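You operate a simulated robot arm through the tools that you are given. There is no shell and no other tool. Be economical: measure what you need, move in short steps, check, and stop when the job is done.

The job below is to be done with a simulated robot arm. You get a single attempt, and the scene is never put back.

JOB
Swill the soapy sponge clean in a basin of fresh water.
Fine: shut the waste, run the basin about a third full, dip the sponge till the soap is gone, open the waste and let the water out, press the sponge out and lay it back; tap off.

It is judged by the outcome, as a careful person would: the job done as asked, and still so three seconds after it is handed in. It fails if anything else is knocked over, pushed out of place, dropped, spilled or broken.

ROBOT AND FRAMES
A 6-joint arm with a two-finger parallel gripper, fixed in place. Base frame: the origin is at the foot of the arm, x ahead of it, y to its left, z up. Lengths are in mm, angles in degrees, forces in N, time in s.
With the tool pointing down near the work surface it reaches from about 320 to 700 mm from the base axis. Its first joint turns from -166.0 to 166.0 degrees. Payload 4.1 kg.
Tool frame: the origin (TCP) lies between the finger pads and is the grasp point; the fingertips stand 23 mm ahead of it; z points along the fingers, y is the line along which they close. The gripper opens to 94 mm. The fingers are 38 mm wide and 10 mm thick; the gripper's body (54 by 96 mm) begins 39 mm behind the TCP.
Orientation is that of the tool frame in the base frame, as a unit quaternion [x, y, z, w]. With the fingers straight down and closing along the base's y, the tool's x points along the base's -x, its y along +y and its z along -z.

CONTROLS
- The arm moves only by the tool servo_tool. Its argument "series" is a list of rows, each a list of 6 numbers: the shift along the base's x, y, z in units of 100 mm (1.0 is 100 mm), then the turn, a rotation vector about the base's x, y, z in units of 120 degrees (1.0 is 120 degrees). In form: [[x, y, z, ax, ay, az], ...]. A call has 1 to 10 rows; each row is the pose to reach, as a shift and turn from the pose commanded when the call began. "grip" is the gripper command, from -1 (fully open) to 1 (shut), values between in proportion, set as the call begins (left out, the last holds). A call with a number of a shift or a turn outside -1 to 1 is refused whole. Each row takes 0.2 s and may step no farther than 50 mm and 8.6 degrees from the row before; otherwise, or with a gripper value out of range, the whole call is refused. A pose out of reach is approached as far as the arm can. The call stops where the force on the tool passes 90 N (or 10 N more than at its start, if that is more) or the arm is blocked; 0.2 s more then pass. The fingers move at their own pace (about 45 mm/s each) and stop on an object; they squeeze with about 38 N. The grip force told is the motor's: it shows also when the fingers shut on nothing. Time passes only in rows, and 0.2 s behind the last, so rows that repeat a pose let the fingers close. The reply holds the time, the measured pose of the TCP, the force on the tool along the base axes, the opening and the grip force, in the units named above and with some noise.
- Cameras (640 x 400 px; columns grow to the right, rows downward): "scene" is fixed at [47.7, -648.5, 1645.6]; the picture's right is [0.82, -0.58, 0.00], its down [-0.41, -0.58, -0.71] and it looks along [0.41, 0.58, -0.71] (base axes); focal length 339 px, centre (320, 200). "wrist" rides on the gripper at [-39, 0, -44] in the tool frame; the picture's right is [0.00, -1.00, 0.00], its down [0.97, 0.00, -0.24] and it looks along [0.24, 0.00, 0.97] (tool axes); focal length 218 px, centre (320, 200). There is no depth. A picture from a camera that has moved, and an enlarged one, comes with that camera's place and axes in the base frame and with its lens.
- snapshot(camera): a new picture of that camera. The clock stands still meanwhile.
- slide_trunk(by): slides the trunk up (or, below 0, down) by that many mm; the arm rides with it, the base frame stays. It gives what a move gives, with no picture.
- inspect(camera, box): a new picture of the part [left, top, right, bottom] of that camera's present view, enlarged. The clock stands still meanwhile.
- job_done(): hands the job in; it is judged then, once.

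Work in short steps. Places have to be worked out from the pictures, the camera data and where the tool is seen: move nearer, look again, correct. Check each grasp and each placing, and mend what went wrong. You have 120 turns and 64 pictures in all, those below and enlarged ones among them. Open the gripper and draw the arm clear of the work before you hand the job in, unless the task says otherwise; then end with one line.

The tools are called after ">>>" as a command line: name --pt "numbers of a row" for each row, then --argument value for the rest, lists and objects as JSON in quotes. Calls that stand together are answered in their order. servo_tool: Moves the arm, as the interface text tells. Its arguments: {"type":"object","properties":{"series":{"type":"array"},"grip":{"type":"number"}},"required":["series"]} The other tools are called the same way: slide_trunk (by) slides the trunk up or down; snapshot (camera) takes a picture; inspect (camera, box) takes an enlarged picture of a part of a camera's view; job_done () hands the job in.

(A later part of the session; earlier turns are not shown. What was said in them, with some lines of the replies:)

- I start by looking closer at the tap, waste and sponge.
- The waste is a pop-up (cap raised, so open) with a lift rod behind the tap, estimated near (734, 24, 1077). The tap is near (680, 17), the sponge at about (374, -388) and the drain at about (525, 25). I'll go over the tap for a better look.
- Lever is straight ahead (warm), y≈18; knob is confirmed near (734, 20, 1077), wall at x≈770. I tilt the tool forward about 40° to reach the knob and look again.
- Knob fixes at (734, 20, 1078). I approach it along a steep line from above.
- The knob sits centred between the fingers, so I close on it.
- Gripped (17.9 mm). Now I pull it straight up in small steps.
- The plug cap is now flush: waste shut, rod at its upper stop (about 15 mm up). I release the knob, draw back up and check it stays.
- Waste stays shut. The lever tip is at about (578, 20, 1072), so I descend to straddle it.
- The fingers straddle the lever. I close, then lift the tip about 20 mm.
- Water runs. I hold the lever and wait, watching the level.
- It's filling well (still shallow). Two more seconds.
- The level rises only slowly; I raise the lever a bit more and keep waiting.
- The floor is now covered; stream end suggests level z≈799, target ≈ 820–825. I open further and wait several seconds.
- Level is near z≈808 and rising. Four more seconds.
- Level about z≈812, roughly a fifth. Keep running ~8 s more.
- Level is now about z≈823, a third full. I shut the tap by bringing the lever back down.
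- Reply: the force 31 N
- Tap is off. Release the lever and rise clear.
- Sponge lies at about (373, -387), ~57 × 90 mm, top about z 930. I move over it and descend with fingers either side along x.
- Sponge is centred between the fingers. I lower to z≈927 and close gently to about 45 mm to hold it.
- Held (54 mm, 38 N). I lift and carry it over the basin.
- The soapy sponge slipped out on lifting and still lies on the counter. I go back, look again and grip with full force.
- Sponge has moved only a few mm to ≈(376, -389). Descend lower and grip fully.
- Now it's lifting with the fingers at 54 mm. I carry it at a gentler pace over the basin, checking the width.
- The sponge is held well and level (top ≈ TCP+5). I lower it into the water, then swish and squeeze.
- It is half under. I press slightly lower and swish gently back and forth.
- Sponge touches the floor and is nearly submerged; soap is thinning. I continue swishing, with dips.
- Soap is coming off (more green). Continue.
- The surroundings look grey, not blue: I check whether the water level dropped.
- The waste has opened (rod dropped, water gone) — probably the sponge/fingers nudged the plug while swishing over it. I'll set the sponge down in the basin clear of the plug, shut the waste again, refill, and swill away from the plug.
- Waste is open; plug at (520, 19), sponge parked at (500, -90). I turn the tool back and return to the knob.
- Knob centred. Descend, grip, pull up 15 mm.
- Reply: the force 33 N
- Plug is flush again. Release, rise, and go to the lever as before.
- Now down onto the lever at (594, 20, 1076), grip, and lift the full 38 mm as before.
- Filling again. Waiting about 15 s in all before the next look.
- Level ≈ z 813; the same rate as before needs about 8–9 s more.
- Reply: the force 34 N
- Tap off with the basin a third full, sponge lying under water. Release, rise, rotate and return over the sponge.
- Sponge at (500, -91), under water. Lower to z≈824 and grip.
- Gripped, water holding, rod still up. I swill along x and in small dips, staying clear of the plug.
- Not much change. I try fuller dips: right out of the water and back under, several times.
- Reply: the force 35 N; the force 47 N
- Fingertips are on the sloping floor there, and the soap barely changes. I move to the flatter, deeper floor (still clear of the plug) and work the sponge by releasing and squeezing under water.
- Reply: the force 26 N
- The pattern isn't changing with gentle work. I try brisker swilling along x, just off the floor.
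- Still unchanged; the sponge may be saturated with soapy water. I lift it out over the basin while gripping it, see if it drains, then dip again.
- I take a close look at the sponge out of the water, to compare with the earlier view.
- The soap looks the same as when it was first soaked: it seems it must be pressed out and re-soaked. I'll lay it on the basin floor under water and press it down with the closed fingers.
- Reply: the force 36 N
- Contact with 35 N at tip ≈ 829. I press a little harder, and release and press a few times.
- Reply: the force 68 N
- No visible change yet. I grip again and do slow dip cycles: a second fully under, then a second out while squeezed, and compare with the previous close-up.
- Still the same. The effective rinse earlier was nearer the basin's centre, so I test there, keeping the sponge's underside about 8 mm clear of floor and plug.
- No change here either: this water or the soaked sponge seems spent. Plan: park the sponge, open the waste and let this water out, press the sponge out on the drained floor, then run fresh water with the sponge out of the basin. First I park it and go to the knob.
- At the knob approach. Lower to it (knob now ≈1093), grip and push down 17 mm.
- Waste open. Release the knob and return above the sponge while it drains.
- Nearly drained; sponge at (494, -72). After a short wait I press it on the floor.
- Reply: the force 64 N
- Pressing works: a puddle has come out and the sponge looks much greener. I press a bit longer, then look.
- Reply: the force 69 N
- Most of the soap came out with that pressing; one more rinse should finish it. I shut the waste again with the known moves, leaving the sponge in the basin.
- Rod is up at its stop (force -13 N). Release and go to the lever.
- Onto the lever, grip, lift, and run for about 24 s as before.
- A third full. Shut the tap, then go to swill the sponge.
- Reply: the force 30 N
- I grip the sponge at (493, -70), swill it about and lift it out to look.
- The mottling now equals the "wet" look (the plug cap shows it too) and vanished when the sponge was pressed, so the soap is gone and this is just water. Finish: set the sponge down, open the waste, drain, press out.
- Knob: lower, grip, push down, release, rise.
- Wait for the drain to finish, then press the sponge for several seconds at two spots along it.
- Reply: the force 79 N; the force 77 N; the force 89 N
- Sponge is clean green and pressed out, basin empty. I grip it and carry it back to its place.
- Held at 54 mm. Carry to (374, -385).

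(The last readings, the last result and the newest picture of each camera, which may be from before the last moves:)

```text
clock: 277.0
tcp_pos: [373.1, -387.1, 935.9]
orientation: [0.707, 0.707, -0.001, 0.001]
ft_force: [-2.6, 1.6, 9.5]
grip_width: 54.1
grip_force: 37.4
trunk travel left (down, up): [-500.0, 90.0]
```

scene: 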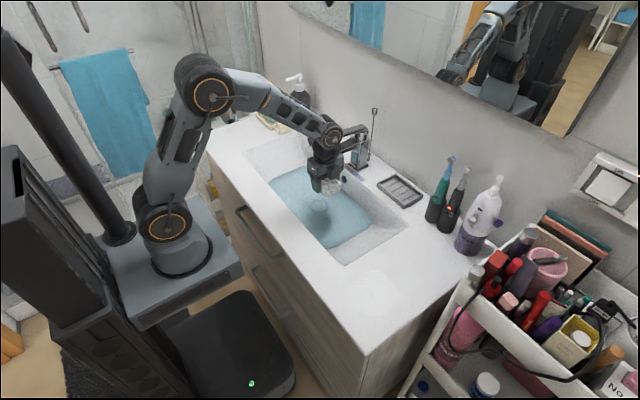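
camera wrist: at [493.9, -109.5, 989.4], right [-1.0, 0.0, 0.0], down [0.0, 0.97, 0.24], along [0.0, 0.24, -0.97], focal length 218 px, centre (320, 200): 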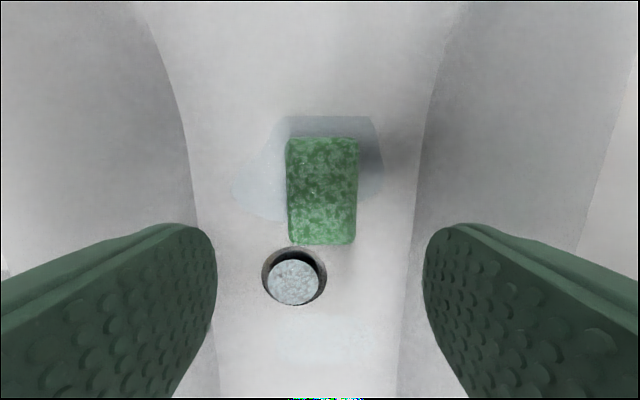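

Touched the counter (9.5 N at z 936). Release, rise, and look.

>>> servo_tool --pt "0 0 0 0 0 0" --pt "0 0 0 0 0 0" --pt "0 0 0 0 0 0" --pt "0 0 0 0 0 0" --pt "0 0 0.3 0 0 0" --pt "0 0 0.7 0 0 0" --pt "0 0 1.0 0 0 0" --grip -0.8

>>> servo_tool --pt "0 0 0.4 0 0 0" --pt "0 0.3 0.8 0 0 0" --pt "0 0.7 1.0 0 0 0" --pt "0 1.0 1.0 0 0 0"

>>> snapshot --camera "wrist"

>>> snapshot --camera "scene"

```text
clock: 278.6
tcp_pos: [374.5, -386.9, 1032.6]
orientation: [0.707, 0.707, 0.0, 0.001]
ft_force: [1.5, 0.1, 0.0]
grip_width: 84.6
grip_force: 0.0
trunk travel left (down, up): [-500.0, 90.0]
```

```text
clock: 279.6
tcp_pos: [374.1, -286.8, 1133.6]
orientation: [0.707, 0.707, 0.0, 0.0]
ft_force: [-1.0, -0.8, 0.9]
grip_width: 84.4
grip_force: 0.0
trunk travel left (down, up): [-500.0, 90.0]
```

```text
3 pictures are left
camera wrist: at [373.4, -324.8, 1179.3], right [-1.0, 0.0, 0.0], down [0.0, 0.97, 0.24], along [0.0, 0.24, -0.97], focal length 218 px, centre (320, 200)
```

wrist: 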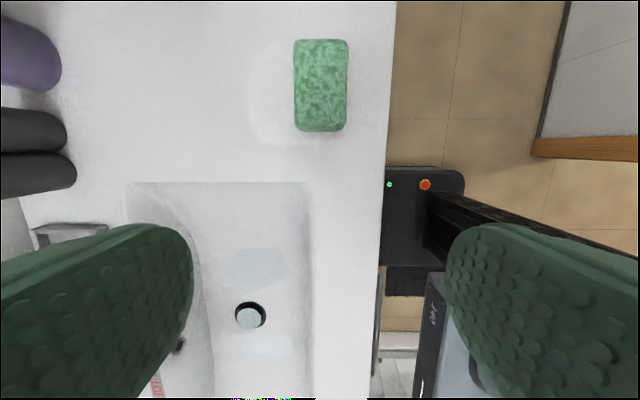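

```text
2 pictures are left
```

scene: 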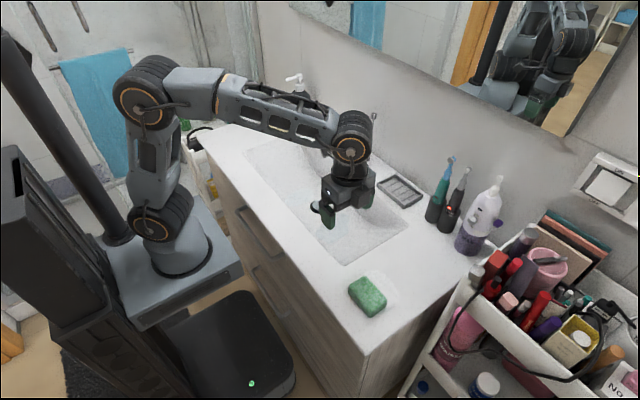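

The sponge is clean and back in place, basin empty, waste open. I draw the arm back and take a last look at the tap.

>>> servo_tool --pt "0 0.4 0.3 0 0 0" --pt "-0.1 0.8 0.6 0 0 0" --pt "-0.2 1.0 1.0 0 0 0" --grip -1

>>> inspect --camera "scene" --box '[230, 90, 430, 270]'

```text
refused: row 2 steps farther than a row can; nothing moved
```

```text
2.22 times, centred on (330, 180) of scene
camera zoom: at [47.7, -648.5, 1645.6], right [0.82, -0.58, 0.0], down [-0.41, -0.58, -0.71], along [0.41, 0.58, -0.71], focal length 754 px, centre (298, 244)
```

zoom: 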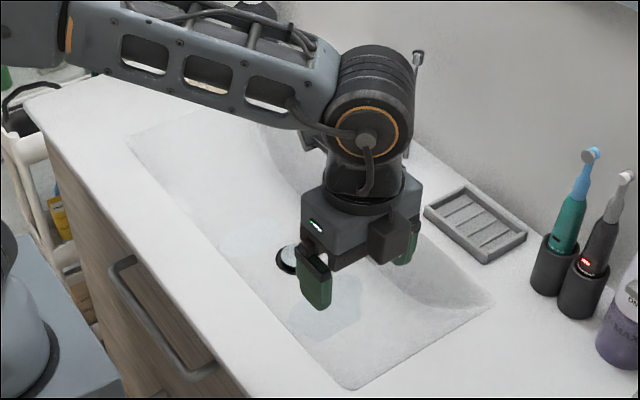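

The move was refused for too long a step. I repeat it with smaller steps, then look at the tap.

>>> servo_tool --pt "0 0.3 0.3 0 0 0" --pt "-0.1 0.6 0.6 0 0 0" --pt "-0.2 0.8 0.9 0 0 0" --pt "-0.3 1.0 1.0 0 0 0" --grip -1

>>> servo_tool --pt "0 0.3 0.3 0 0 0" --pt "0 0.6 0.6 0 0 0" --pt "0 0.9 0.9 0 0 0"

>>> snapshot --camera "scene"

```text
clock: 280.6
tcp_pos: [344.3, -184.1, 1235.4]
orientation: [0.707, 0.707, -0.001, 0.0]
ft_force: [-0.3, -0.2, 0.1]
grip_width: 93.6
grip_force: 0.0
trunk travel left (down, up): [-500.0, 90.0]
```

```text
clock: 281.4
tcp_pos: [341.9, -97.0, 1325.7]
orientation: [0.707, 0.707, 0.0, 0.001]
ft_force: [-0.9, -0.6, 0.3]
grip_width: 93.8
grip_force: 0.2
trunk travel left (down, up): [-500.0, 90.0]
```

```text
0 pictures are left
```

scene: 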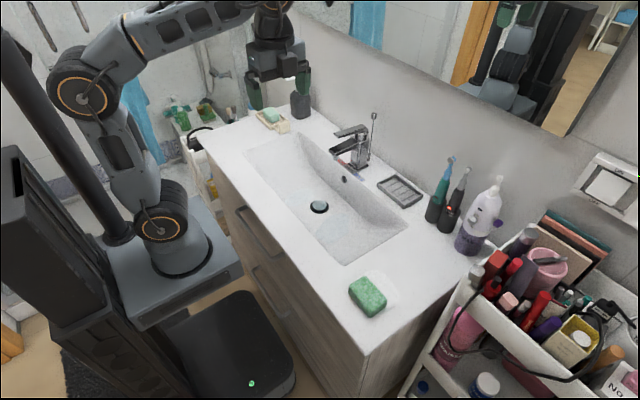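

Tap off, basin drained, sponge back in place, arm clear: I hand the job in.

>>> job_done

```text
The job is handed in.
```

The sponge is rinsed, pressed out and back in its place, with the waste open, the basin empty and the tap off; it took more than one basin because the waste came open during the first rinse, it slipped once at the first lift, and a faint wet or soapy patch may remain on the counter beside it.
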